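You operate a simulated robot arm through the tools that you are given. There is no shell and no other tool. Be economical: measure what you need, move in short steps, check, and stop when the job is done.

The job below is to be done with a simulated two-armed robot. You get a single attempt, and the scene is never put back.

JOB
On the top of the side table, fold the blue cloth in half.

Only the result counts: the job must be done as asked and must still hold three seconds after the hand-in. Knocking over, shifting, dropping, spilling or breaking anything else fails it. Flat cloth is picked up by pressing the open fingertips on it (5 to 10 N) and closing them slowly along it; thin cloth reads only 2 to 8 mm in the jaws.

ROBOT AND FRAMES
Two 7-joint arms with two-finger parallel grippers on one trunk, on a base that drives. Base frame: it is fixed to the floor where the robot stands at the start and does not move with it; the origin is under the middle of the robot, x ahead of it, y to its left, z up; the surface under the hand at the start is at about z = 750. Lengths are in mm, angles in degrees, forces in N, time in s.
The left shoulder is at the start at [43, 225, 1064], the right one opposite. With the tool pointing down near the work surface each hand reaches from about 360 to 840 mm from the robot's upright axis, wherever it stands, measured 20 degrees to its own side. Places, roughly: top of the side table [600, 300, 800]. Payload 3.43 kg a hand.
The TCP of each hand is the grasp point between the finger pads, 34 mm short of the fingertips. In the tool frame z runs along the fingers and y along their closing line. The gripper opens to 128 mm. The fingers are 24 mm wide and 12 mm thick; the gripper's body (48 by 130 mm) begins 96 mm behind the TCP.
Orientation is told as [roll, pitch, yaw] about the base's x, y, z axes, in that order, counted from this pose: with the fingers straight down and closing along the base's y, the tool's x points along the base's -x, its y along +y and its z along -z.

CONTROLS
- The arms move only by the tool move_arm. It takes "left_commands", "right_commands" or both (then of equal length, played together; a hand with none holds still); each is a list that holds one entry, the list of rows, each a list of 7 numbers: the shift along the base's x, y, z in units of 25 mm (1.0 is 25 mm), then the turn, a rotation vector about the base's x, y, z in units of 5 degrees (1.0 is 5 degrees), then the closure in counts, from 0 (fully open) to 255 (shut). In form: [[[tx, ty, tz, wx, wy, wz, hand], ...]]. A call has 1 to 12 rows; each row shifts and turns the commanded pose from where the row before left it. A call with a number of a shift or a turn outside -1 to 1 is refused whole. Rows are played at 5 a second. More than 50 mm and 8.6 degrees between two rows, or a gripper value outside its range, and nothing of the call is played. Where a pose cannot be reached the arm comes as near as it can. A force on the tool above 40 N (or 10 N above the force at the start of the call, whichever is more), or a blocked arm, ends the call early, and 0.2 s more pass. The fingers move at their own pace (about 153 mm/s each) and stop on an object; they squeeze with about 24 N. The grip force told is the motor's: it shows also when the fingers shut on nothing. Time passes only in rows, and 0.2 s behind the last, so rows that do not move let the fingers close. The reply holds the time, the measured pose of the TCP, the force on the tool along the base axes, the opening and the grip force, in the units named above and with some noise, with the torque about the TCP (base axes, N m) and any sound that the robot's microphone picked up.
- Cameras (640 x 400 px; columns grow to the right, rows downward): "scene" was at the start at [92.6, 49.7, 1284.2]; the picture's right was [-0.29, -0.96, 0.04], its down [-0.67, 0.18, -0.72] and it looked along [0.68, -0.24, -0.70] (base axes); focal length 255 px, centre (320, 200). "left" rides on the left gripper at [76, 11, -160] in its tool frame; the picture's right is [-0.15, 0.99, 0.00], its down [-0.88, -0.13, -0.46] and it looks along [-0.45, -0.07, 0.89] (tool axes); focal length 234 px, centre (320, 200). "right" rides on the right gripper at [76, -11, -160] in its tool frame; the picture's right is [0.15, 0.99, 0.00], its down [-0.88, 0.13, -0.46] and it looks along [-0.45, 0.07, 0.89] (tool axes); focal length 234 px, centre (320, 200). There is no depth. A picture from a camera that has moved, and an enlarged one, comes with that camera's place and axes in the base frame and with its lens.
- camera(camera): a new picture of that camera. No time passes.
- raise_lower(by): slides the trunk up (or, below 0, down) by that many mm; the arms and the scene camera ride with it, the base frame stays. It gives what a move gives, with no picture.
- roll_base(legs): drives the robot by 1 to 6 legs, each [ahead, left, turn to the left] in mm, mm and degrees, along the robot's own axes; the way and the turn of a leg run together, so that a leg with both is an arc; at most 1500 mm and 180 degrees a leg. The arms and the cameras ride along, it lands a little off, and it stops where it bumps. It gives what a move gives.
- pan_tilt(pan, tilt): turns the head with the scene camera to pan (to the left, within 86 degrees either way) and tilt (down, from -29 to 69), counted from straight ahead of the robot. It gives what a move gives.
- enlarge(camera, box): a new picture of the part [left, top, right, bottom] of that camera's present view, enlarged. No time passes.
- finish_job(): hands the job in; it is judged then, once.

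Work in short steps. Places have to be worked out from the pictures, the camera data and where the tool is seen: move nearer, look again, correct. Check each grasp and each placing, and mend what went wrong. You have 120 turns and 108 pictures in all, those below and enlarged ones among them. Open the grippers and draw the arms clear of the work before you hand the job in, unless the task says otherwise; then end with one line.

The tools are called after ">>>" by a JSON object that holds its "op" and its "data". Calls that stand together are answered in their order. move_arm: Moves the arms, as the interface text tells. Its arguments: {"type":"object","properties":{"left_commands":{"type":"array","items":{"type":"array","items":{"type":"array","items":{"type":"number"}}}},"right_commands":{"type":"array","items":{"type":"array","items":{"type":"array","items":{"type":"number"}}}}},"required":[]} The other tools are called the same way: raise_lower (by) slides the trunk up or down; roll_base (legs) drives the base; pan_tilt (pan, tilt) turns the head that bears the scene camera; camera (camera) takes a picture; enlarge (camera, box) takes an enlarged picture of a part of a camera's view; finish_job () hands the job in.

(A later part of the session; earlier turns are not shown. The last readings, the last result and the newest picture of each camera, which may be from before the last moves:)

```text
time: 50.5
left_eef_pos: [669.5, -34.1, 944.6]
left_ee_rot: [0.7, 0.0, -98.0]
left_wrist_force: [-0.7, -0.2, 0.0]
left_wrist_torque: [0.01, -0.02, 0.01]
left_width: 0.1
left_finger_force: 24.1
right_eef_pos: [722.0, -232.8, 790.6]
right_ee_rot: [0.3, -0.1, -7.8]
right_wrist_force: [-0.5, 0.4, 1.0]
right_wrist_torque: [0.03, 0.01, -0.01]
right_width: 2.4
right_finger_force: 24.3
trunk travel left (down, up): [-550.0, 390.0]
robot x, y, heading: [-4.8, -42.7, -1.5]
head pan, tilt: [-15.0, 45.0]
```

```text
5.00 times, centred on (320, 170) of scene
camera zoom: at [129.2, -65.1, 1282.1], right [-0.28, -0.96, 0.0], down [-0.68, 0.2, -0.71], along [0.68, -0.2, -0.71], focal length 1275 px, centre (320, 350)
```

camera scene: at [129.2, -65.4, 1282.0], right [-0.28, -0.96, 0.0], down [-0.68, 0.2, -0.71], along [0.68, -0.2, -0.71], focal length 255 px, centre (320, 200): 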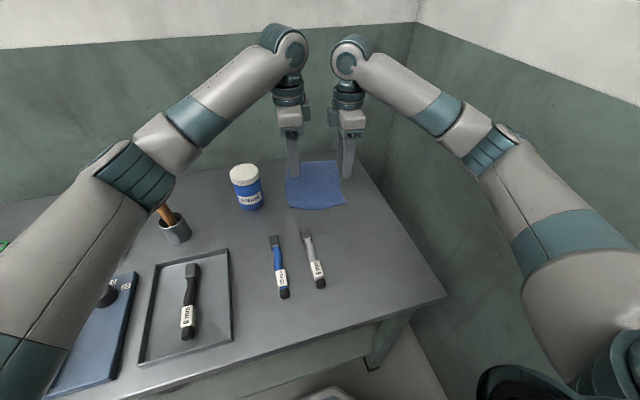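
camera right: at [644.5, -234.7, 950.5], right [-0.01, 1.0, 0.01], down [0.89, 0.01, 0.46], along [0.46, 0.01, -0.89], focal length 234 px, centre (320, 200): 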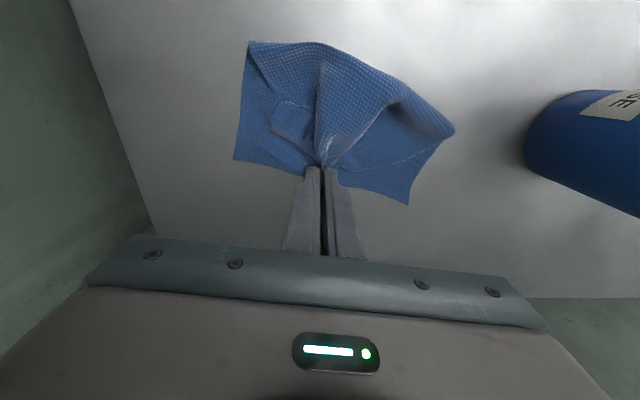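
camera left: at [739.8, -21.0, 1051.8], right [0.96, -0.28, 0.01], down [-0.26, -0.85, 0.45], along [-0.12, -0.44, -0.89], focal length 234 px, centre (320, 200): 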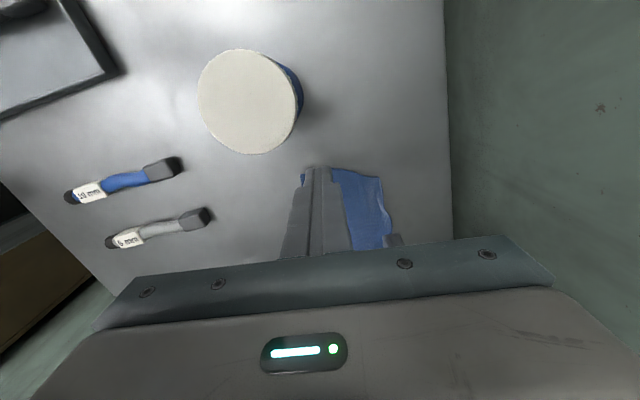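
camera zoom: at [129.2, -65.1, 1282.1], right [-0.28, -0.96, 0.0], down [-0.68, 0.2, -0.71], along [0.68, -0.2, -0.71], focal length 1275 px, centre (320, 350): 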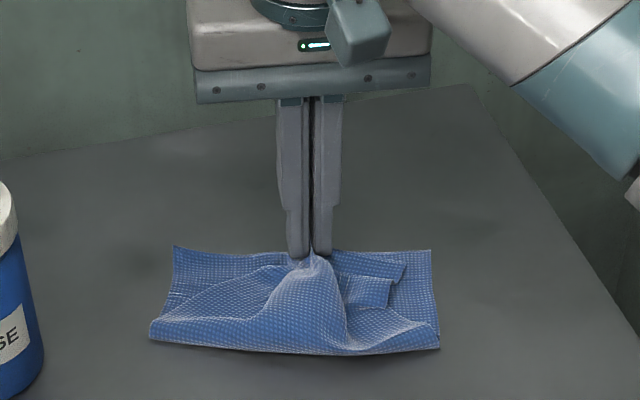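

Lifted by a single point, the corners curl, so this isn't a clean result. I'll lift it back up, unfold the cloth toward me (stopping short of the pens), and redo the fold with two hands and a better landing point.

>>> {"op": "move_arm", "data": {"right_commands": [[[-0.1, 0, 0.7, 0, 0, 0, 255], [-0.2, 0, 1, 0, 0, 0, 255], [-0.4, 0, 1, 0, 0, 0, 255], [-0.6, 0.05, 0.8, 0, 0, 0, 255], [-0.8, 0.1, 0.3, 0, 0, 0, 255], [-0.8, 0.1, 0, 0, 0, 0, 255], [-0.6, 0.1, 0, 0, 0, 0, 255], [0, 0, 0, 0, 0, 0, 255]]]}}

>>> {"op": "camera", "data": {"camera": "right"}}

>>> {"op": "enlarge", "data": {"camera": "scene", "box": [240, 130, 400, 230]}}

```text
time: 52.3
left_eef_pos: [670.1, -35.3, 943.4]
left_ee_rot: [0.6, 0.0, -97.9]
left_wrist_force: [0.2, 0.5, -0.4]
left_wrist_torque: [0.0, -0.02, 0.01]
left_width: 0.0
left_finger_force: 23.4
right_eef_pos: [632.2, -224.1, 885.6]
right_ee_rot: [0.2, -0.1, -7.9]
right_wrist_force: [0.1, -0.4, -0.8]
right_wrist_torque: [0.01, 0.01, 0.0]
right_width: 2.4
right_finger_force: 23.9
trunk travel left (down, up): [-550.0, 390.0]
robot x, y, heading: [4.3, -41.5, -1.2]
head pan, tilt: [-15.0, 45.0]
```

```text
43 pictures are left
camera right: at [556.2, -225.5, 1044.4], right [-0.01, 1.0, 0.0], down [0.89, 0.01, 0.46], along [0.46, 0.01, -0.89], focal length 234 px, centre (320, 200)
```

right: 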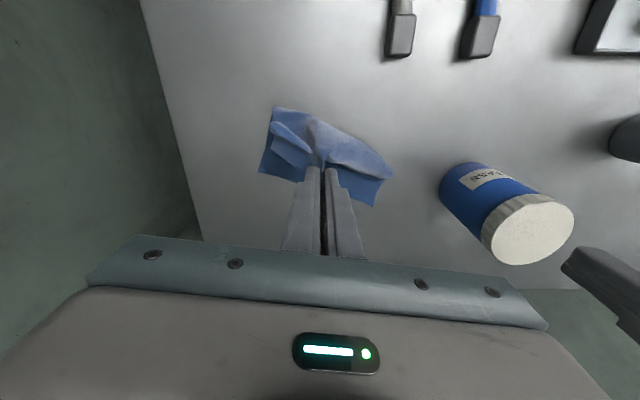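

```text
4.00 times, centred on (320, 180) of scene
camera zoom: at [129.4, -65.2, 1282.0], right [-0.28, -0.96, 0.0], down [-0.68, 0.2, -0.71], along [0.68, -0.2, -0.71], focal length 1020 px, centre (320, 280)
```

zoom: 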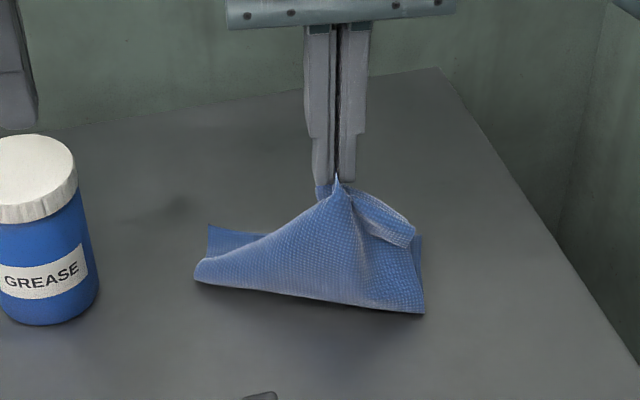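

I'll carry it on toward me and lay it down near x≈575.

>>> {"op": "move_arm", "data": {"right_commands": [[[-0.8, 0.1, 0, 0, 0, 0, 255], [-0.8, 0.1, -0.3, 0, 0, 0, 255], [-0.6, 0.1, -0.7, 0, 0, 0, 255], [-0.3, 0, -0.9, 0, 0, 0, 255], [-0.1, 0, -0.9, 0, 0, 0, 255], [0, 0, -0.8, 0, 0, 0, 255], [0, 0, 0, 0, 0, 0, 255]]]}}

>>> {"op": "enlarge", "data": {"camera": "scene", "box": [240, 130, 400, 230]}}

```text
time: 53.9
left_eef_pos: [669.3, -34.3, 945.3]
left_ee_rot: [0.6, 0.0, -98.0]
left_wrist_force: [0.2, 0.0, 0.7]
left_wrist_torque: [-0.02, 0.02, -0.04]
left_width: 0.0
left_finger_force: 24.3
right_eef_pos: [566.8, -215.9, 796.8]
right_ee_rot: [0.3, -0.1, -7.8]
right_wrist_force: [0.4, 0.0, 1.1]
right_wrist_torque: [0.01, -0.02, -0.02]
right_width: 2.4
right_finger_force: 23.6
trunk travel left (down, up): [-550.0, 390.0]
robot x, y, heading: [4.1, -43.0, -1.0]
head pan, tilt: [-15.0, 45.0]
```

```text
4.00 times, centred on (320, 180) of scene
camera zoom: at [129.1, -65.1, 1282.1], right [-0.28, -0.96, 0.0], down [-0.68, 0.2, -0.71], along [0.68, -0.2, -0.71], focal length 1020 px, centre (320, 280)
```

zoom: 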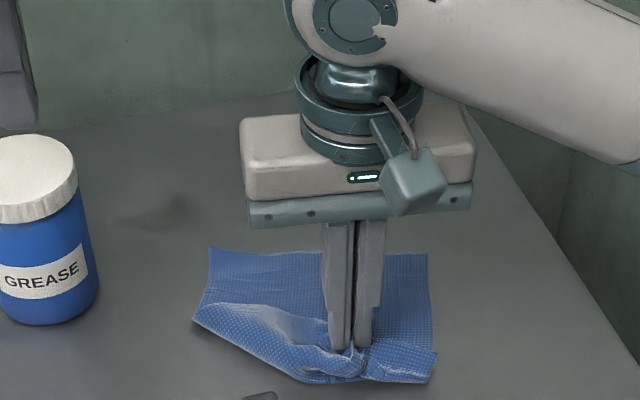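

>>> {"op": "enlarge", "data": {"camera": "right", "box": [160, 40, 480, 240]}}

```text
2.00 times, centred on (320, 140) of right
camera zoom: at [490.7, -217.8, 955.4], right [-0.01, 1.0, 0.0], down [0.89, 0.01, 0.46], along [0.46, 0.01, -0.89], focal length 468 px, centre (320, 320)
```

zoom: 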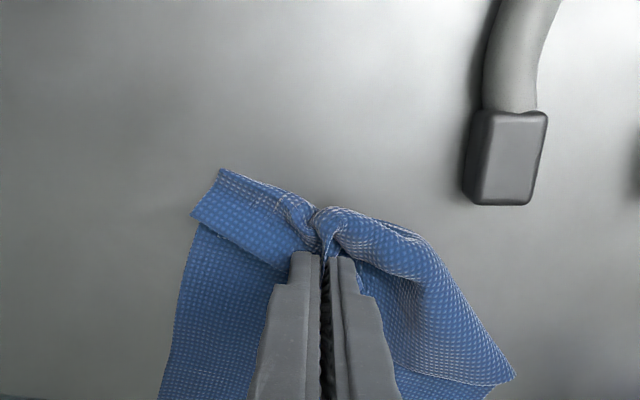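

The near edge is curled over on top, but sweeping flips flaps well. I'll release here and lift, then press the flat far part and slide the whole cloth about 70 mm back away from the pens.

>>> {"op": "move_arm", "data": {"right_commands": [[[0, 0, 0, 0, 0, 0, 240], [0, 0, 0, 0, 0, 0, 215], [0, 0, 0, 0, 0, 0, 200], [0, 0, 0.8, 0, 0, 0, 200], [0, 0, 1, 0, 0, 0, 200], [0.8, 0, 0.5, 0, 0, 0, 255], [1, 0, 0, 0, 0, 0, 255], [1, 0, 0, 0, 0, 0, 255], [1, -0.2, 0, 0, 0, 0, 255], [1, -0.2, 0, 0, 0, 0, 255]]]}}

>>> {"op": "camera", "data": {"camera": "right"}}

>>> {"op": "enlarge", "data": {"camera": "scene", "box": [256, 150, 384, 230]}}

```text
time: 56.1
left_eef_pos: [670.3, -33.9, 943.7]
left_ee_rot: [0.6, 0.0, -98.0]
left_wrist_force: [0.2, 0.7, 0.2]
left_wrist_torque: [0.01, -0.01, 0.04]
left_width: 0.0
left_finger_force: 24.2
right_eef_pos: [688.0, -226.2, 853.3]
right_ee_rot: [0.4, 0.1, -7.9]
right_wrist_force: [-0.6, 0.1, -0.3]
right_wrist_torque: [0.03, 0.04, 0.01]
right_width: 0.0
right_finger_force: 24.2
trunk travel left (down, up): [-550.0, 390.0]
robot x, y, heading: [-1.4, -45.4, -0.9]
head pan, tilt: [-15.0, 45.0]
```

```text
39 pictures are left
camera right: at [611.0, -227.8, 1011.2], right [-0.01, 1.0, 0.0], down [0.89, 0.01, 0.46], along [0.46, 0.01, -0.89], focal length 234 px, centre (320, 200)
```

right: 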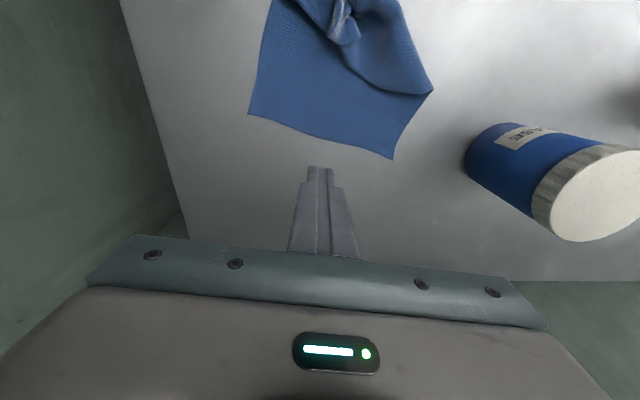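

```text
5.00 times, centred on (320, 190) of scene
camera zoom: at [129.7, -64.9, 1282.0], right [-0.28, -0.96, 0.0], down [-0.68, 0.2, -0.71], along [0.68, -0.2, -0.71], focal length 1275 px, centre (320, 250)
```

zoom: 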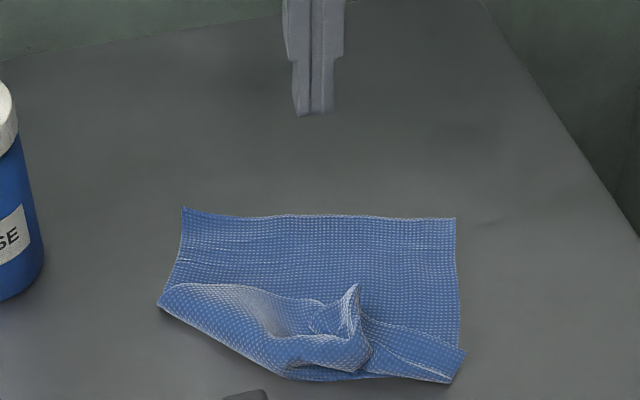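

The earlier pull dragged the whole cloth, and its far edge is now at (643,-302)–(693,-142). I'll press just inside the far edge at about (640,-225).

>>> {"op": "move_arm", "data": {"right_commands": [[[-0.9, 0, 0, 0, 0, 0, 255], [-1, 0, -0.6, 0, 0, 0, 255], [0, 0, -0.9, 0, 0, 0, 255], [0, 0, -0.8, 0, 0, 0, 255], [0, 0, -0.35, 0, 0, 0, 255], [0, 0, -0.1, 0, 0, 0, 255], [0, 0, 0, 0, 0, 0, 255]]]}}

```text
time: 57.7
left_eef_pos: [670.8, -33.8, 945.4]
left_ee_rot: [0.6, 0.0, -98.0]
left_wrist_force: [-1.2, 0.3, 0.6]
left_wrist_torque: [-0.01, 0.0, 0.01]
left_width: 0.0
left_finger_force: 24.1
right_eef_pos: [641.1, -225.1, 785.5]
right_ee_rot: [0.3, -0.2, -7.9]
right_wrist_force: [0.3, -0.1, 1.6]
right_wrist_torque: [-0.03, -0.02, 0.0]
right_width: 0.0
right_finger_force: 24.0
trunk travel left (down, up): [-550.0, 390.0]
robot x, y, heading: [0.8, -45.4, -1.3]
head pan, tilt: [-15.0, 45.0]
```

Pressing a little more (about 5 N) and dragging away by 110 mm.

>>> {"op": "move_arm", "data": {"right_commands": [[[0, 0, -0.06, 0, 0, 0, 255], [0.5, -0.03, 0, 0, 0, 0, 255], [0.5, -0.03, 0, 0, 0, 0, 255], [0.5, -0.03, 0, 0, 0, 0, 255], [0.5, -0.03, 0, 0, 0, 0, 255], [0.5, -0.03, 0, 0, 0, 0, 255], [0.5, -0.03, 0, 0, 0, 0, 255], [0.5, -0.03, 0, 0, 0, 0, 255], [0.5, -0.03, 0, 0, 0, 0, 255], [0.5, -0.03, 0, 0, 0, 0, 255]]]}}

>>> {"op": "enlarge", "data": {"camera": "scene", "box": [240, 140, 400, 240]}}

```text
time: 59.9
left_eef_pos: [668.7, -33.3, 946.9]
left_ee_rot: [0.7, 0.0, -98.0]
left_wrist_force: [-0.3, 1.3, -0.2]
left_wrist_torque: [-0.01, -0.03, 0.01]
left_width: 0.0
left_finger_force: 23.9
right_eef_pos: [752.3, -232.2, 785.6]
right_ee_rot: [0.3, -0.2, -7.9]
right_wrist_force: [-1.0, 1.1, 12.3]
right_wrist_torque: [-0.07, 0.04, -0.03]
right_width: 0.1
right_finger_force: 24.2
trunk travel left (down, up): [-550.0, 390.0]
robot x, y, heading: [0.7, -40.5, -1.2]
head pan, tilt: [-15.0, 45.0]
```

```text
4.00 times, centred on (320, 190) of scene
camera zoom: at [127.3, -64.5, 1282.3], right [-0.28, -0.96, 0.0], down [-0.68, 0.2, -0.71], along [0.68, -0.2, -0.71], focal length 1020 px, centre (320, 240)
```

zoom: 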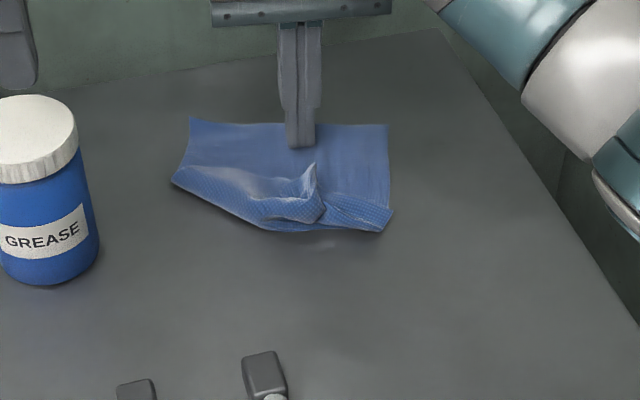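

It slid as one, with plenty of room in front now. I'll lift and view the near part from above to plan uncurling.

>>> {"op": "move_arm", "data": {"right_commands": [[[0, 0, 0.8, 0, 0, 0, 255], [0, 0, 1, 0, 0, 0, 255], [0, 0, 1, 0, 0, 0, 255], [-1, 0, 0.4, 0, 0, 0, 255], [-1, 0, 0, 0, 0, 0, 255], [-1, 0, 0, 0, 0, 0, 255], [-1, 0, 0, 0, 0, 0, 255]]]}}

>>> {"op": "enlarge", "data": {"camera": "right", "box": [160, 0, 480, 200]}}

```text
time: 61.5
left_eef_pos: [669.4, -33.0, 945.6]
left_ee_rot: [0.5, 0.0, -97.9]
left_wrist_force: [0.7, -0.2, -0.2]
left_wrist_torque: [0.02, 0.01, 0.01]
left_width: 0.0
left_finger_force: 24.2
right_eef_pos: [652.0, -233.4, 864.4]
right_ee_rot: [0.2, -0.1, -7.8]
right_wrist_force: [0.7, 0.2, -0.2]
right_wrist_torque: [-0.04, -0.02, 0.0]
right_width: 0.0
right_finger_force: 23.8
trunk travel left (down, up): [-550.0, 390.0]
robot x, y, heading: [0.0, -42.3, -1.1]
head pan, tilt: [-15.0, 45.0]
```

```text
2.00 times, centred on (320, 100) of right
camera zoom: at [575.1, -236.3, 1023.4], right [-0.01, 1.0, 0.0], down [0.89, 0.01, 0.46], along [0.46, 0.01, -0.89], focal length 468 px, centre (320, 400)
```

zoom: 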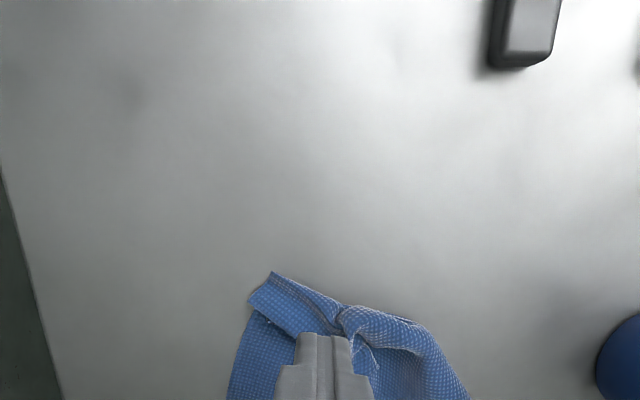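

>>> {"op": "move_arm", "data": {"right_commands": [[[-1, -0.2, 0.3, 0, 0, 0, 255], [-1, -0.4, 0.3, 0, 0, 0, 255], [-1, -0.4, 0, 0, 0, 0, 255]]]}}

>>> {"op": "enlarge", "data": {"camera": "scene", "box": [272, 156, 352, 206]}}

>>> {"op": "enlarge", "data": {"camera": "right", "box": [240, 80, 480, 230]}}

```text
time: 62.3
left_eef_pos: [670.1, -33.8, 945.0]
left_ee_rot: [0.6, 0.2, -98.0]
left_wrist_force: [-0.6, -1.2, 0.4]
left_wrist_torque: [-0.01, -0.02, 0.01]
left_width: 0.0
left_finger_force: 23.9
right_eef_pos: [577.3, -258.9, 880.3]
right_ee_rot: [0.3, -0.1, -7.8]
right_wrist_force: [-0.5, 0.5, -0.5]
right_wrist_torque: [0.0, -0.03, -0.03]
right_width: 0.0
right_finger_force: 23.8
trunk travel left (down, up): [-550.0, 390.0]
robot x, y, heading: [4.7, -47.1, -1.1]
head pan, tilt: [-15.0, 45.0]
```

```text
8.00 times, centred on (312, 181) of scene
camera zoom: at [128.5, -65.9, 1282.1], right [-0.28, -0.96, 0.0], down [-0.68, 0.2, -0.71], along [0.68, -0.2, -0.71], focal length 2040 px, centre (384, 352)
```

zoom: 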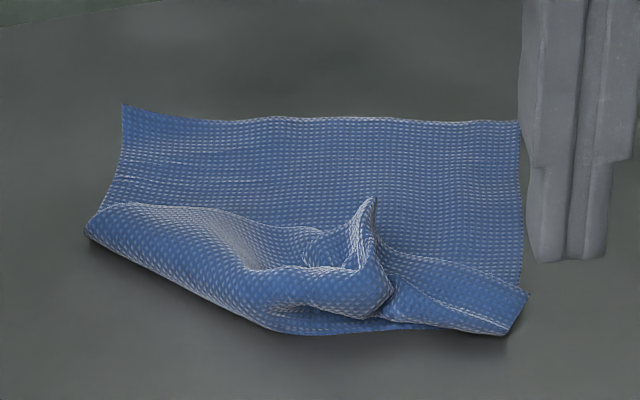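

```text
2.67 times, centred on (360, 155) of right
camera zoom: at [500.1, -260.2, 1040.0], right [-0.01, 1.0, 0.01], down [0.89, 0.01, 0.46], along [0.46, 0.01, -0.89], focal length 624 px, centre (213, 320)
```

zoom: 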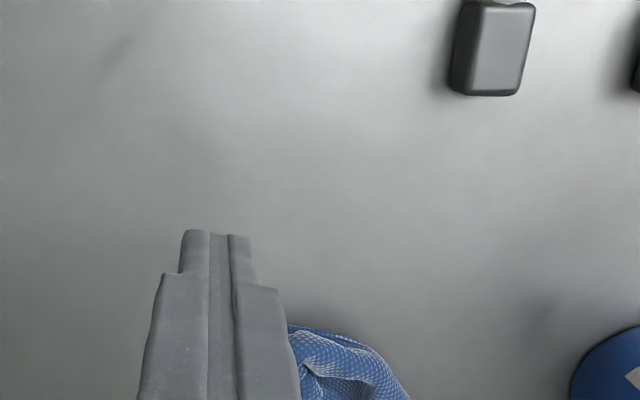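

The left near part is folded over on top (fold line from (735,-123) to (659,-185), free edge around (709,-179)). A flap about 30 mm wide lies on the right. I'll lower the closed left hand behind the left flap's free edge to sweep it open.

>>> {"op": "move_arm", "data": {"left_commands": [[[0.3, -0.9, 0, 0, 0, 0, 255], [0.3, -0.9, 0, 0, 0, 0, 255], [0.3, -0.9, 0, 0, 0, 0, 255], [0.3, -0.9, 0, 0, 0, 0, 255], [0.3, -0.9, -0.4, 0, 0, 0, 255], [0.3, -0.9, -0.8, 0, 0, 0, 255], [0.3, -0.8, -0.9, 0, 0, 0, 255], [0, 0, -0.9, 0, 0, 0, 255], [0, 0, -0.9, 0, 0, 0, 255], [0, 0, -0.9, 0, 0, 0, 255], [0, 0, -0.8, 0, 0, 0, 255], [0, 0, -0.5, 0, 0, 0, 255]]]}}

>>> {"op": "enlarge", "data": {"camera": "scene", "box": [272, 156, 352, 206]}}

```text
time: 64.9
left_eef_pos: [723.4, -188.3, 789.3]
left_ee_rot: [0.6, 0.0, -98.0]
left_wrist_force: [0.0, 0.8, 0.3]
left_wrist_torque: [-0.02, 0.02, 0.0]
left_width: 0.2
left_finger_force: 23.8
right_eef_pos: [578.1, -257.6, 880.6]
right_ee_rot: [0.3, -0.1, -8.0]
right_wrist_force: [0.3, 0.2, 0.9]
right_wrist_torque: [-0.01, 0.02, 0.01]
right_width: 0.0
right_finger_force: 24.2
trunk travel left (down, up): [-550.0, 390.0]
robot x, y, heading: [2.5, -45.8, -1.0]
head pan, tilt: [-15.0, 45.0]
```

```text
8.00 times, centred on (312, 181) of scene
camera zoom: at [129.4, -65.2, 1282.1], right [-0.28, -0.96, 0.0], down [-0.68, 0.2, -0.71], along [0.68, -0.2, -0.71], focal length 2040 px, centre (384, 352)
```

zoom: 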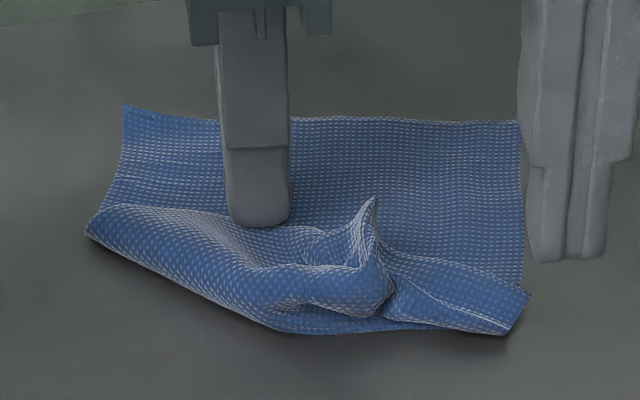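

The finger is just behind the free edge. Lower slightly and sweep outward toward me and to the left.

>>> {"op": "move_arm", "data": {"left_commands": [[[0.1, -0.1, -0.1, 0, 0, 0, 255], [-0.4, 0.3, 0.02, 0, 0, 0, 255], [-0.45, 0.35, 0.04, 0, 0, 0, 255], [-0.45, 0.35, 0.06, 0, 0, 0, 255], [-0.5, 0.4, 0.1, 0, 0, 0, 255], [-0.5, 0.4, 0.1, 0, 0, 0, 255], [-0.5, 0.4, 0.1, 0, 0, 0, 255]]]}}

>>> {"op": "enlarge", "data": {"camera": "scene", "box": [264, 150, 360, 210]}}

```text
time: 66.5
left_eef_pos: [654.8, -137.2, 799.5]
left_ee_rot: [0.5, 0.0, -97.9]
left_wrist_force: [-0.5, 0.1, -1.1]
left_wrist_torque: [0.02, 0.03, 0.03]
left_width: 0.0
left_finger_force: 23.9
right_eef_pos: [578.2, -256.7, 881.2]
right_ee_rot: [0.4, -0.1, -8.0]
right_wrist_force: [0.5, 0.2, -0.1]
right_wrist_torque: [0.01, 0.0, -0.02]
right_width: 0.1
right_finger_force: 24.0
trunk travel left (down, up): [-550.0, 390.0]
robot x, y, heading: [3.6, -42.8, -1.4]
head pan, tilt: [-15.0, 45.0]
```

```text
6.67 times, centred on (312, 180) of scene
camera zoom: at [129.1, -64.7, 1282.1], right [-0.28, -0.96, 0.0], down [-0.68, 0.2, -0.71], along [0.68, -0.2, -0.71], focal length 1700 px, centre (373, 333)
```

zoom: 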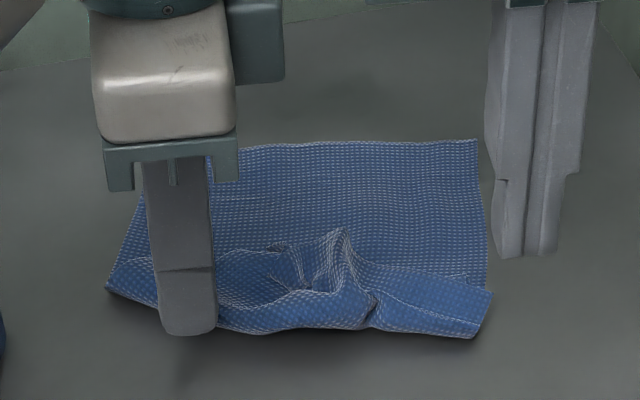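

The finger rode over it rather than flipping it. I'll raise the left hand and view the curl from its camera.

>>> {"op": "move_arm", "data": {"left_commands": [[[0, 0, 0.8, 0, 0, 0, 255], [0, 0, 1, 0, 0, 0, 255], [0, 0.5, 1, 0, 0, 0, 255], [0, 0.5, 0.5, 0, 0, 0, 255]]]}}

>>> {"op": "camera", "data": {"camera": "left"}}

>>> {"op": "enlarge", "data": {"camera": "scene", "box": [272, 156, 352, 206]}}

```text
time: 67.5
left_eef_pos: [654.8, -110.0, 881.5]
left_ee_rot: [0.6, 0.0, -98.0]
left_wrist_force: [0.4, 0.3, -0.4]
left_wrist_torque: [0.05, 0.01, 0.0]
left_width: 0.2
left_finger_force: 23.6
right_eef_pos: [576.9, -257.8, 880.8]
right_ee_rot: [0.3, -0.1, -7.9]
right_wrist_force: [0.3, -0.5, -0.7]
right_wrist_torque: [-0.03, 0.03, -0.02]
right_width: 0.1
right_finger_force: 24.4
trunk travel left (down, up): [-550.0, 390.0]
robot x, y, heading: [1.0, -42.3, -1.2]
head pan, tilt: [-15.0, 45.0]
```

```text
31 pictures are left
camera left: at [674.0, -36.3, 1041.0], right [0.96, -0.28, 0.01], down [-0.26, -0.85, 0.45], along [-0.12, -0.44, -0.89], focal length 234 px, centre (320, 200)
```

left: 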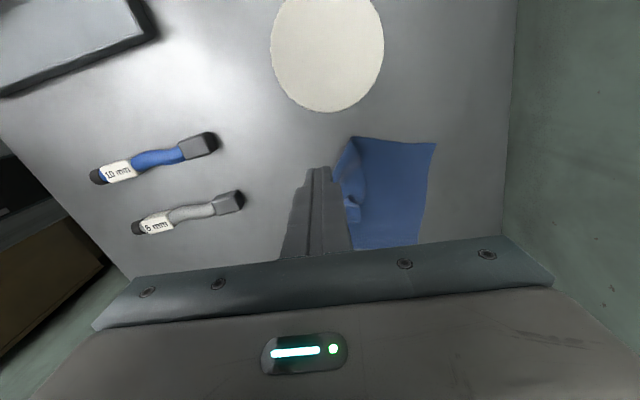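

```text
8.00 times, centred on (312, 181) of scene
camera zoom: at [129.1, -65.0, 1282.1], right [-0.28, -0.96, 0.0], down [-0.68, 0.2, -0.71], along [0.68, -0.2, -0.71], focal length 2040 px, centre (384, 352)
```

zoom: 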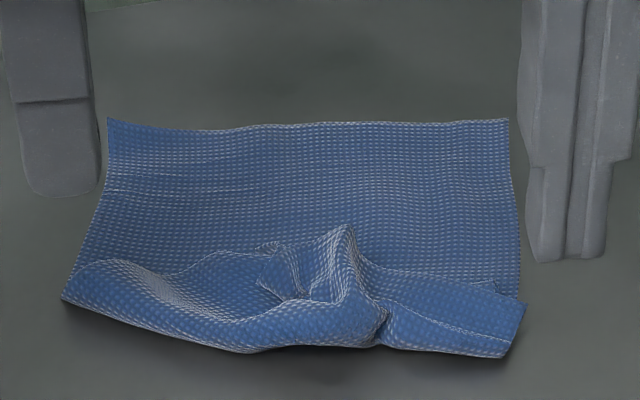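

Left roll opened partially. I'll now try the right flap, coming down behind its free edge with the right hand and sweeping it toward me at low height.

>>> {"op": "move_arm", "data": {"right_commands": [[[1, 0, 0, 0, 0, 0, 255], [1, 0, 0, 0, 0, 0, 255], [1, 0, 0, 0, 0, 0, 255], [1, 0, 0, 0, 0, 0, 255], [0.8, -0.2, -0.8, 0, 0, 0, 255], [0, 0, -0.9, 0, 0, 0, 255], [0, 0, -0.9, 0, 0, 0, 255], [0, 0, -0.9, 0, 0, 0, 255], [0, 0, -0.3, 0, 0, 0, 255]]]}}

>>> {"op": "enlarge", "data": {"camera": "right", "box": [200, 40, 440, 190]}}

```text
time: 69.5
left_eef_pos: [653.4, -110.6, 881.9]
left_ee_rot: [0.7, -0.1, -98.0]
left_wrist_force: [-1.1, -0.1, 0.6]
left_wrist_torque: [0.01, -0.01, 0.0]
left_width: 0.3
left_finger_force: 23.6
right_eef_pos: [698.0, -261.2, 785.5]
right_ee_rot: [0.3, -0.2, -7.9]
right_wrist_force: [1.6, -1.5, 6.9]
right_wrist_torque: [-0.09, -0.03, -0.02]
right_width: 0.0
right_finger_force: 24.2
trunk travel left (down, up): [-550.0, 390.0]
robot x, y, heading: [0.6, -43.1, -1.4]
head pan, tilt: [-15.0, 45.0]
```

```text
2.67 times, centred on (320, 115) of right
camera zoom: at [621.1, -264.0, 944.2], right [-0.01, 1.0, 0.01], down [0.89, 0.01, 0.46], along [0.46, 0.01, -0.89], focal length 624 px, centre (320, 427)
```

zoom: 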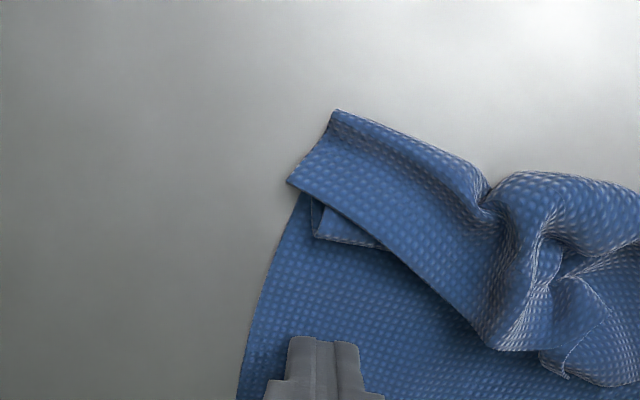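

Clear view: the right side is a double-folded flap with its corner sticking out toward my finger. I'll sweep toward me at light contact to flip it open.

>>> {"op": "move_arm", "data": {"right_commands": [[[-0.3, 0.1, 0.06, 0, 0, 0, 255], [-0.5, 0.1, 0, 0, 0, 0, 255], [-0.5, 0.1, 0, 0, 0, 0, 255], [-0.5, 0, 0.04, 0, 0, 0, 255], [-0.5, 0, 0.06, 0, 0, 0, 255], [-0.5, 0, 0.1, 0, 0, 0, 255], [-0.5, 0, 0.1, 0, 0, 0, 255], [-0.4, 0, 0.1, 0, 0, 0, 255]]]}}

>>> {"op": "enlarge", "data": {"camera": "scene", "box": [264, 150, 360, 210]}}

```text
time: 71.3
left_eef_pos: [654.3, -111.0, 881.2]
left_ee_rot: [0.6, 0.1, -98.0]
left_wrist_force: [-0.5, -0.8, -0.3]
left_wrist_torque: [-0.01, -0.01, -0.01]
left_width: 0.1
left_finger_force: 23.5
right_eef_pos: [604.3, -255.1, 795.5]
right_ee_rot: [0.3, -0.1, -7.8]
right_wrist_force: [1.1, 0.1, -0.9]
right_wrist_torque: [-0.01, 0.01, 0.01]
right_width: 0.0
right_finger_force: 24.1
trunk travel left (down, up): [-550.0, 390.0]
robot x, y, heading: [6.6, -43.0, -1.0]
head pan, tilt: [-15.0, 45.0]
```

```text
6.67 times, centred on (312, 180) of scene
camera zoom: at [129.0, -65.3, 1282.1], right [-0.28, -0.96, 0.0], down [-0.68, 0.2, -0.71], along [0.68, -0.2, -0.71], focal length 1700 px, centre (373, 333)
```

zoom: 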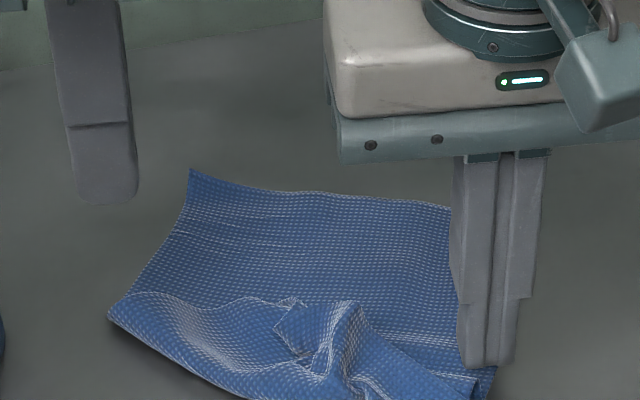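

It dragged rather than flipped. The far edge, though, is clean, so I'll pick that edge up with both hands and let the cloth hang to uncurl. Then I'll lay it down again and fold it directly with the free edges toward me. First I'll raise both hands and turn the wrists normal to that edge (about −29°).

>>> {"op": "move_arm", "data": {"left_commands": [[[0, 0, 0.5, 0, 0, -1, 230], [0, 0, 0.5, 0, 0, -1, 205], [0, 0, 0, 0, 0, -1, 205], [0, 0, 0, 0, 0, -1, 205], [0, 0, 0, 0, 0, 0, 205], [0, 0, 0, 0, 0, 0, 205], [0, 0, 0, 0, 0, 0, 205], [0, 0, 0, 0, 0, 0, 205], [0, 0, 0, 0, 0, 0, 205], [0, 0, 0, 0, 0, 0, 205], [0, 0, 0, 0, 0, 0, 205], [0, 0, 0, 0, 0, 0, 205]]], "right_commands": [[[0, 0, 0.8, 0, 0, 0, 255], [0, 0, 1, 0, 0, 0, 255], [0, 0, 1, 0, 0, 1, 230], [0, -0.5, 0, 0, 0, 1, 205], [0, -0.5, 0, 0, 0, 1, 205], [0, -0.5, 0, 0, 0, 1, 205], [0, -0.5, 0, 0, 0, 1, 205], [0, 0, 0, 0, 0, 1, 205], [0, 0, 0, 0, 0, 1, 205], [0, 0, 0, 0, 0, 1, 205], [0, 0, 0, 0, 0, 1, 205], [0, 0, 0, 0, 0, 1, 205]]]}}

>>> {"op": "enlarge", "data": {"camera": "scene", "box": [256, 145, 368, 215]}}

```text
time: 73.9
left_eef_pos: [654.9, -110.0, 906.4]
left_ee_rot: [0.6, 0.1, -118.0]
left_wrist_force: [-0.3, -0.2, -0.3]
left_wrist_torque: [-0.02, 0.0, 0.0]
left_width: 25.1
left_finger_force: 0.0
right_eef_pos: [605.2, -304.3, 864.5]
right_ee_rot: [0.3, 0.0, 42.2]
right_wrist_force: [-0.2, -0.6, 1.3]
right_wrist_torque: [-0.01, 0.0, 0.01]
right_width: 25.0
right_finger_force: 0.0
trunk travel left (down, up): [-550.0, 390.0]
robot x, y, heading: [3.9, -41.4, -1.4]
head pan, tilt: [-15.0, 45.0]
```

```text
5.71 times, centred on (312, 180) of scene
camera zoom: at [129.7, -63.9, 1282.0], right [-0.28, -0.96, 0.0], down [-0.68, 0.2, -0.71], along [0.68, -0.2, -0.71], focal length 1457 px, centre (366, 314)
```

zoom: 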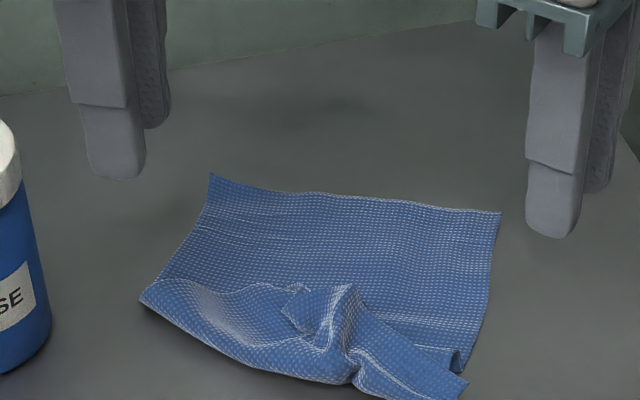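

Far edge: A(772,-161), B(694,-307). A is at the left arm's reach limit, so I'll press near A and drag that corner about 45 mm toward me, which also straightens the cloth. Meanwhile the right wrist finishes turning.

>>> {"op": "move_arm", "data": {"left_commands": [[[0.9, -0.7, 0, 0, 0, 0, 255], [0.9, -0.8, 0, 0, 0, 0, 255], [0.9, -0.8, -0.5, 0, 0, 0, 255], [0.8, -0.7, -0.9, 0, 0, 0, 255], [0, 0, -0.9, 0, 0, 0, 255], [0, 0, -0.9, 0, 0, 0, 255], [0, 0, -0.9, 0, 0, 0, 255], [0, 0, -0.65, 0, 0, 0, 255], [0, 0, -0.1, 0, 0, 0, 255], [0, 0, 0, 0, 0, 0, 255]]], "right_commands": [[[0, 0, 0, 0, 0, 0.8, 205], [0, 0, 0, 0, 0, 0.8, 205], [0, 0, 0, 0, 0, 0.8, 205], [0, 0, 0, 0, 0, 0.6, 205], [0, 0, 0, 0, 0, 0, 205], [0, 0, 0, 0, 0, 0, 205], [0, 0, 0, 0, 0, 0, 205], [0, 0, 0, 0, 0, 0, 205], [0, 0, 0, 0, 0, 0, 205], [0, 0, 0, 0, 0, 0, 205]]]}}

```text
time: 76.1
left_eef_pos: [742.5, -186.1, 785.1]
left_ee_rot: [0.6, 0.0, -118.0]
left_wrist_force: [0.3, -0.6, 1.2]
left_wrist_torque: [-0.02, -0.01, -0.02]
left_width: 0.0
left_finger_force: 24.0
right_eef_pos: [604.9, -303.7, 866.1]
right_ee_rot: [0.3, 0.0, 57.1]
right_wrist_force: [0.2, 0.2, -0.3]
right_wrist_torque: [-0.02, 0.0, 0.01]
right_width: 24.7
right_finger_force: 0.0
trunk travel left (down, up): [-550.0, 390.0]
robot x, y, heading: [6.0, -44.8, -1.3]
head pan, tilt: [-15.0, 45.0]
```

>>> {"op": "move_arm", "data": {"left_commands": [[[0, 0, -0.06, 0, 0, 0, 255], [-0.5, 0, 0, 0, 0, 0, 255], [-0.5, 0, 0, 0, 0, 0, 255], [-0.5, 0, 0, 0, 0, 0, 255], [-0.4, 0, 0, 0, 0, 0, 255], [0, 0, 0.8, 0, 0, 0, 255], [0, 0.4, 1, 0, 0, 0, 205], [0, 0.8, 0.8, 0, 0, 0, 205], [0, 0.4, 0, 0, 0, 0, 205]]]}}

>>> {"op": "enlarge", "data": {"camera": "scene", "box": [256, 150, 368, 220]}}

```text
time: 78.1
left_eef_pos: [696.5, -146.8, 850.3]
left_ee_rot: [0.6, 0.0, -118.1]
left_wrist_force: [-0.3, 0.5, -0.6]
left_wrist_torque: [0.0, 0.05, 0.03]
left_width: 24.7
left_finger_force: 0.2
right_eef_pos: [605.1, -303.5, 865.9]
right_ee_rot: [0.3, 0.0, 57.1]
right_wrist_force: [0.5, -0.1, 0.1]
right_wrist_torque: [-0.02, 0.02, 0.0]
right_width: 25.0
right_finger_force: 0.2
trunk travel left (down, up): [-550.0, 390.0]
robot x, y, heading: [-0.0, -43.4, -1.4]
head pan, tilt: [-15.0, 45.0]
```

```text
5.71 times, centred on (312, 185) of scene
camera zoom: at [128.8, -63.9, 1282.1], right [-0.28, -0.96, 0.0], down [-0.68, 0.2, -0.71], along [0.68, -0.2, -0.71], focal length 1457 px, centre (366, 286)
```

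zoom: 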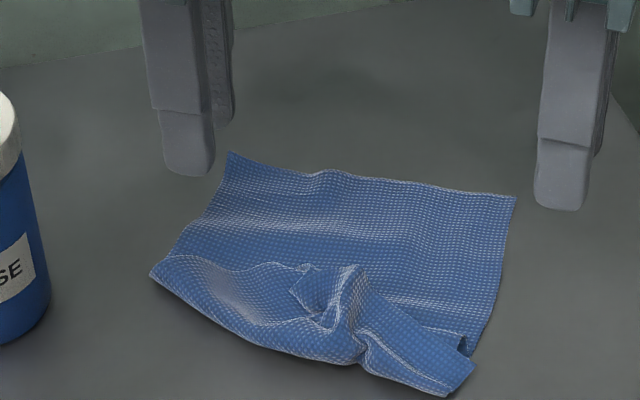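

The corner moved only about 10 mm: A(763,-170), B(681,-312). The grasp points (750,-180) and (683,-296) are in reach, so I'll position both hands there just above the table.

>>> {"op": "move_arm", "data": {"left_commands": [[[0.7, -0.44, 0, 0, 0, 0, 205], [0.7, -0.44, 0, 0, 0, -0.4, 205], [0.7, -0.44, 0, 0, 0, 0, 205], [0, 0, -0.9, 0, 0, 0, 205], [0, 0, -0.9, 0, 0, 0, 205], [0, 0, -0.7, 0, 0, 0, 205], [0, 0, 0, 0, 0, 0, 205]]], "right_commands": [[[1, 0.1, 0, 0, 0, 0.3, 205], [1, 0.1, 0, 0, 0, 0.3, 205], [1, 0.1, -0.5, 0, 0, 0, 205], [0.12, 0, -0.9, 0, 0, 0, 205], [0, 0, -0.9, 0, 0, 0, 205], [0, 0, -0.85, 0, 0, 0, 205], [0, 0, 0, 0, 0, 0, 205]]]}}

>>> {"op": "enlarge", "data": {"camera": "right", "box": [200, 60, 440, 210]}}

>>> {"op": "enlarge", "data": {"camera": "left", "box": [200, 60, 440, 210]}}

```text
time: 79.7
left_eef_pos: [747.4, -179.5, 785.3]
left_ee_rot: [0.7, 0.0, -120.0]
left_wrist_force: [-0.1, -1.0, 2.8]
left_wrist_torque: [0.01, 0.01, 0.01]
left_width: 24.9
left_finger_force: 0.0
right_eef_pos: [683.1, -299.8, 785.9]
right_ee_rot: [0.3, -0.1, 60.1]
right_wrist_force: [0.4, 0.2, -0.1]
right_wrist_torque: [0.02, 0.01, -0.01]
right_width: 25.1
right_finger_force: 0.0
trunk travel left (down, up): [-550.0, 390.0]
robot x, y, heading: [0.1, -47.1, -1.2]
head pan, tilt: [-15.0, 45.0]
```

```text
2.67 times, centred on (320, 135) of right
camera zoom: at [655.7, -370.7, 945.8], right [-0.93, 0.37, 0.0], down [0.33, 0.83, 0.46], along [0.16, 0.43, -0.89], focal length 624 px, centre (320, 373)
```

zoom: 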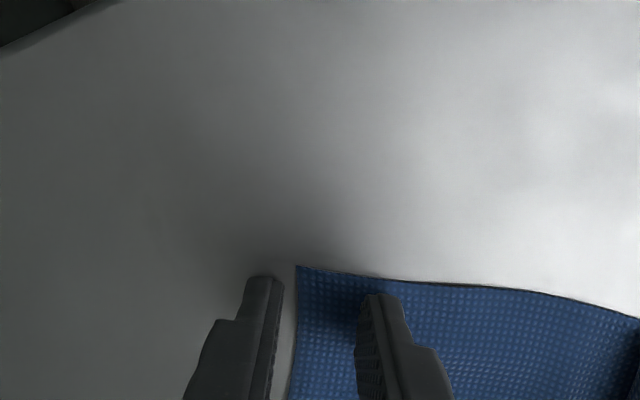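

```text
2.67 times, centred on (320, 135) of left
camera zoom: at [792.8, -117.9, 945.3], right [0.78, -0.62, 0.01], down [-0.56, -0.7, 0.45], along [-0.27, -0.36, -0.89], focal length 624 px, centre (320, 373)
```

zoom: 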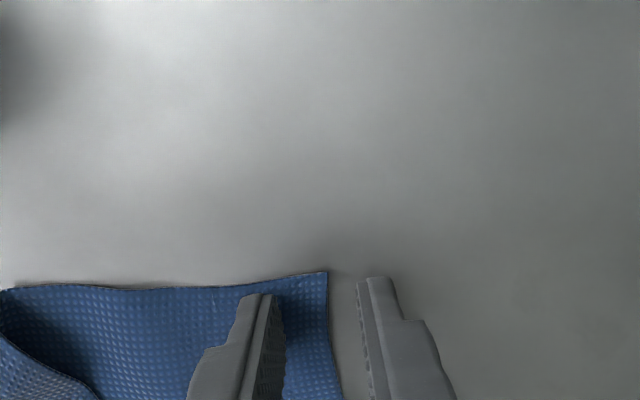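

Both hands straddle the edge just as wanted. Press lightly and close slowly.

>>> {"op": "move_arm", "data": {"left_commands": [[[0, 0, -0.05, 0, 0, 0, 205], [0, 0, 0, 0, 0, 0, 205], [0, 0, 0, 0, 0, 0, 212], [0, 0, 0, 0, 0, 0, 219], [0, 0, 0, 0, 0, 0, 226], [0, 0, 0, 0, 0, 0, 233], [0, 0, 0, 0, 0, 0, 240], [0, 0, 0, 0, 0, 0, 247], [0, 0, 0, 0, 0, 0, 255], [0, 0, 0, 0, 0, 0, 255], [0, 0, 0, 0, 0, 0, 255]]], "right_commands": [[[0, 0, -0.1, 0, 0, 0, 205], [0, 0, -0.04, 0, 0, 0, 205], [0, 0, 0, 0, 0, 0, 212], [0, 0, 0, 0, 0, 0, 219], [0, 0, 0, 0, 0, 0, 226], [0, 0, 0, 0, 0, 0, 233], [0, 0, 0, 0, 0, 0, 240], [0, 0, 0, 0, 0, 0, 247], [0, 0, 0, 0, 0, 0, 255], [0, 0, 0, 0, 0, 0, 255], [0, 0, 0, 0, 0, 0, 255]]]}}

```text
time: 82.1
left_eef_pos: [746.4, -179.6, 786.2]
left_ee_rot: [0.6, 0.0, -119.9]
left_wrist_force: [-0.4, 0.3, 0.5]
left_wrist_torque: [0.04, 0.04, 0.02]
left_width: 1.2
left_finger_force: 24.7
right_eef_pos: [680.5, -296.8, 785.1]
right_ee_rot: [0.2, -0.2, 60.1]
right_wrist_force: [-0.5, 0.4, 17.2]
right_wrist_torque: [0.02, 0.21, 0.0]
right_width: 2.3
right_finger_force: 23.8
trunk travel left (down, up): [-550.0, 390.0]
robot x, y, heading: [0.9, -43.6, -1.4]
head pan, tilt: [-15.0, 45.0]
```

Both are gripped (left 1.2 mm, single layer; right 2.3 mm). I'll lift so the cloth hangs, moving over the cloth's middle as I go up.

>>> {"op": "move_arm", "data": {"left_commands": [[[-0.3, 0.15, 0.8, 0, 0, 0, 255], [-0.4, 0.2, 0.9, 0, 0, 0, 255], [-0.4, 0.2, 0.9, 0, 0, 0, 255], [-0.4, 0.2, 0.9, 0, 0, 0, 255], [-0.4, 0.2, 0.9, 0, 0, 0, 255], [-0.3, 0.1, 0.9, 0, 0, 0, 255], [-0.3, 0.1, 0.9, 0, 0, 0, 255], [0, 0, 0.9, 0, 0, 0, 255], [0, 0, 0.9, 0, 0, 0, 255], [0, 0, 0.9, 0, 0, 0, 255], [0, 0, 0, 0, 0, 0, 255]]], "right_commands": [[[-0.3, 0.15, 0.8, 0, 0, 0, 255], [-0.4, 0.2, 0.9, 0, 0, 0, 255], [-0.4, 0.2, 0.9, 0, 0, 0, 255], [-0.4, 0.2, 0.9, 0, 0, 0, 255], [-0.4, 0.2, 0.9, 0, 0, 0, 255], [-0.3, 0.1, 0.9, 0, 0, 0, 255], [-0.3, 0.1, 0.9, 0, 0, 0, 255], [0, 0, 0.9, 0, 0, 0, 255], [0, 0, 0.9, 0, 0, 0, 255], [0, 0, 0.9, 0, 0, 0, 255], [0, 0, 0, 0, 0, 0, 255]]]}}

>>> {"op": "camera", "data": {"camera": "scene"}}

```text
time: 84.5
left_eef_pos: [684.7, -150.0, 1009.4]
left_ee_rot: [0.5, 0.0, -120.0]
left_wrist_force: [0.5, -0.9, 0.0]
left_wrist_torque: [-0.05, 0.04, 0.04]
left_width: 1.3
left_finger_force: 24.3
right_eef_pos: [621.5, -269.3, 1004.7]
right_ee_rot: [0.3, -0.1, 60.2]
right_wrist_force: [-0.3, 0.8, -0.5]
right_wrist_torque: [0.01, 0.01, -0.04]
right_width: 2.4
right_finger_force: 24.0
trunk travel left (down, up): [-550.0, 390.0]
robot x, y, heading: [3.6, -44.1, -1.2]
head pan, tilt: [-15.0, 45.0]
```

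```text
23 pictures are left
camera scene: at [130.0, -65.5, 1281.9], right [-0.28, -0.96, 0.0], down [-0.68, 0.2, -0.71], along [0.68, -0.2, -0.71], focal length 255 px, centre (320, 200)
```

scene: 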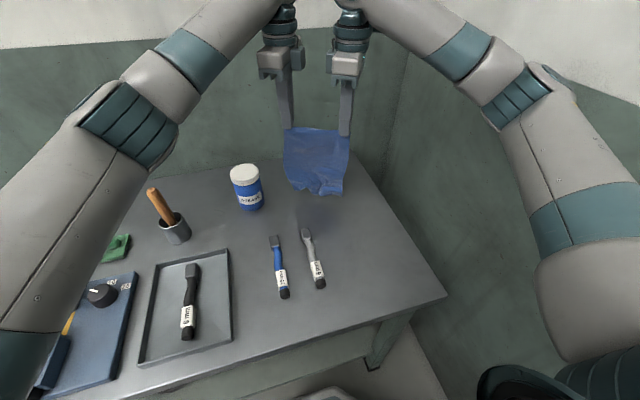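

It hangs nicely from the two corners. Zooming in on the lower edge.

>>> {"op": "enlarge", "data": {"camera": "scene", "box": [256, 120, 384, 200]}}

```text
5.00 times, centred on (320, 160) of scene
camera zoom: at [130.0, -65.5, 1281.9], right [-0.28, -0.96, 0.0], down [-0.68, 0.2, -0.71], along [0.68, -0.2, -0.71], focal length 1275 px, centre (320, 400)
```

zoom: 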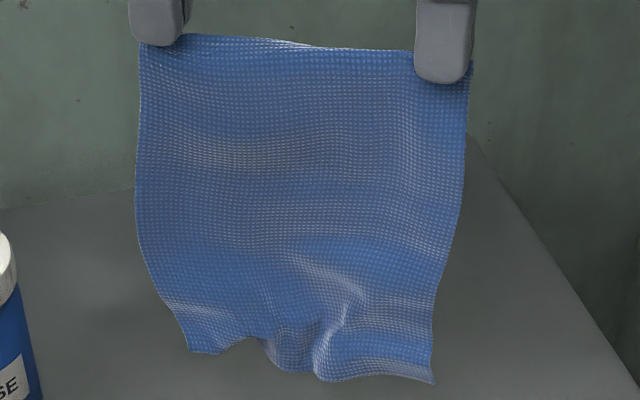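

It has uncurled almost completely. While it hangs, I'll rotate the pair by 30° so the cloth lies along y, and shift it to x≈600.

>>> {"op": "move_arm", "data": {"left_commands": [[[-0.55, 0.05, 0, 0, 0, 1, 255], [-0.55, 0.05, 0, 0, 0, 1, 255], [-0.55, 0.05, 0, 0, 0, 1, 255], [-0.55, 0.05, 0, 0, 0, 1, 255], [-0.55, 0.05, 0, 0, 0, 1, 255], [-0.55, 0.05, 0, 0, 0, 1, 255], [0, 0, 0, 0, 0, 0, 255], [0, 0, 0, 0, 0, 0, 255], [0, 0, 0, 0, 0, 0, 255]]], "right_commands": [[[-0.12, -0.05, 0, 0, 0, 1, 255], [-0.12, -0.05, 0, 0, 0, 1, 255], [-0.12, -0.05, 0, 0, 0, 1, 255], [-0.12, -0.05, 0, 0, 0, 1, 255], [-0.12, -0.05, 0, 0, 0, 1, 255], [-0.12, -0.05, 0, 0, 0, 1, 255], [0, 0, 0, 0, 0, 0, 255], [0, 0, 0, 0, 0, 0, 255], [0, 0, 0, 0, 0, 0, 255]]]}}

>>> {"op": "enlarge", "data": {"camera": "scene", "box": [240, 120, 400, 220]}}

```text
time: 86.5
left_eef_pos: [603.6, -143.5, 1006.6]
left_ee_rot: [0.6, 0.0, -90.0]
left_wrist_force: [0.2, -0.7, -0.4]
left_wrist_torque: [-0.03, -0.01, -0.05]
left_width: 1.2
left_finger_force: 23.4
right_eef_pos: [602.4, -275.9, 1004.7]
right_ee_rot: [0.3, -0.1, 90.0]
right_wrist_force: [0.5, 0.3, 0.2]
right_wrist_torque: [0.02, -0.02, -0.03]
right_width: 2.0
right_finger_force: 23.8
trunk travel left (down, up): [-550.0, 390.0]
robot x, y, heading: [4.8, -45.1, -1.2]
head pan, tilt: [-15.0, 45.0]
```

```text
4.00 times, centred on (320, 170) of scene
camera zoom: at [129.3, -65.3, 1282.1], right [-0.28, -0.96, 0.0], down [-0.68, 0.2, -0.71], along [0.68, -0.2, -0.71], focal length 1020 px, centre (320, 320)
```

zoom: 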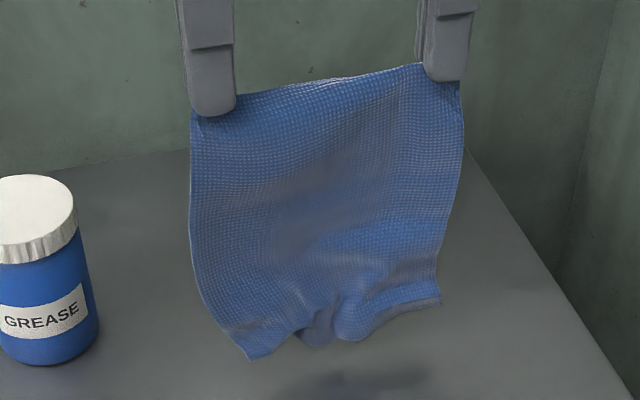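

Aligned along y. Now I'll lower and move away so the bottom half lays flat on the table (bottom edge near x≈605), ending with the fingertips about 100 mm above the intended fold line.

>>> {"op": "move_arm", "data": {"left_commands": [[[0.3, 0, -0.9, 0, 0, 0, 255], [0.6, 0, -0.9, 0, 0, 0, 255], [0.8, 0, -0.9, 0, 0, 0, 255], [1, 0, -0.8, 0, 0, 0, 255], [1, 0, -0.8, 0, 0, 0, 255], [0.7, 0, -0.5, 0, 0, 0, 255], [0, 0, 0, 0, 0, 0, 255]]], "right_commands": [[[0.3, 0, -0.9, 0, 0, 0, 255], [0.6, 0, -0.9, 0, 0, 0, 255], [0.8, 0, -0.9, 0, 0, 0, 255], [1, 0, -0.8, 0, 0, 0, 255], [1, 0, -0.8, 0, 0, 0, 255], [0.7, 0, -0.5, 0, 0, 0, 255], [0, 0, 0, 0, 0, 0, 255]]]}}

>>> {"op": "enlarge", "data": {"camera": "scene", "box": [256, 130, 384, 210]}}

```text
time: 88.1
left_eef_pos: [710.1, -143.5, 887.6]
left_ee_rot: [0.6, 0.0, -90.0]
left_wrist_force: [0.2, -0.4, 1.3]
left_wrist_torque: [-0.03, -0.02, -0.05]
left_width: 1.2
left_finger_force: 24.4
right_eef_pos: [712.3, -279.0, 884.6]
right_ee_rot: [0.3, -0.2, 90.0]
right_wrist_force: [-0.7, 0.7, -0.2]
right_wrist_torque: [0.02, -0.01, 0.0]
right_width: 2.4
right_finger_force: 24.3
trunk travel left (down, up): [-550.0, 390.0]
robot x, y, heading: [-0.1, -44.3, -1.3]
head pan, tilt: [-15.0, 45.0]
```

```text
5.00 times, centred on (320, 170) of scene
camera zoom: at [128.7, -65.2, 1282.1], right [-0.28, -0.96, 0.0], down [-0.68, 0.2, -0.71], along [0.68, -0.2, -0.71], focal length 1275 px, centre (320, 350)
```

zoom: 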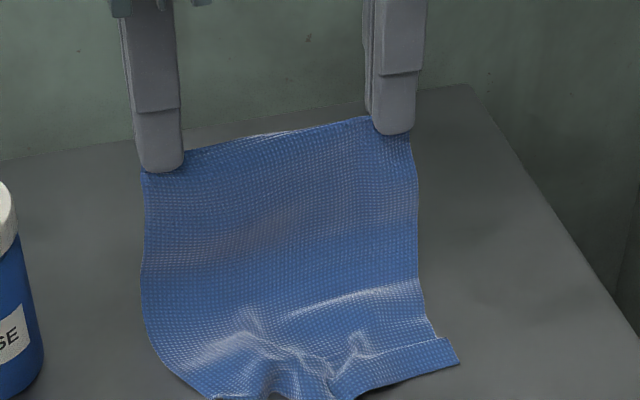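

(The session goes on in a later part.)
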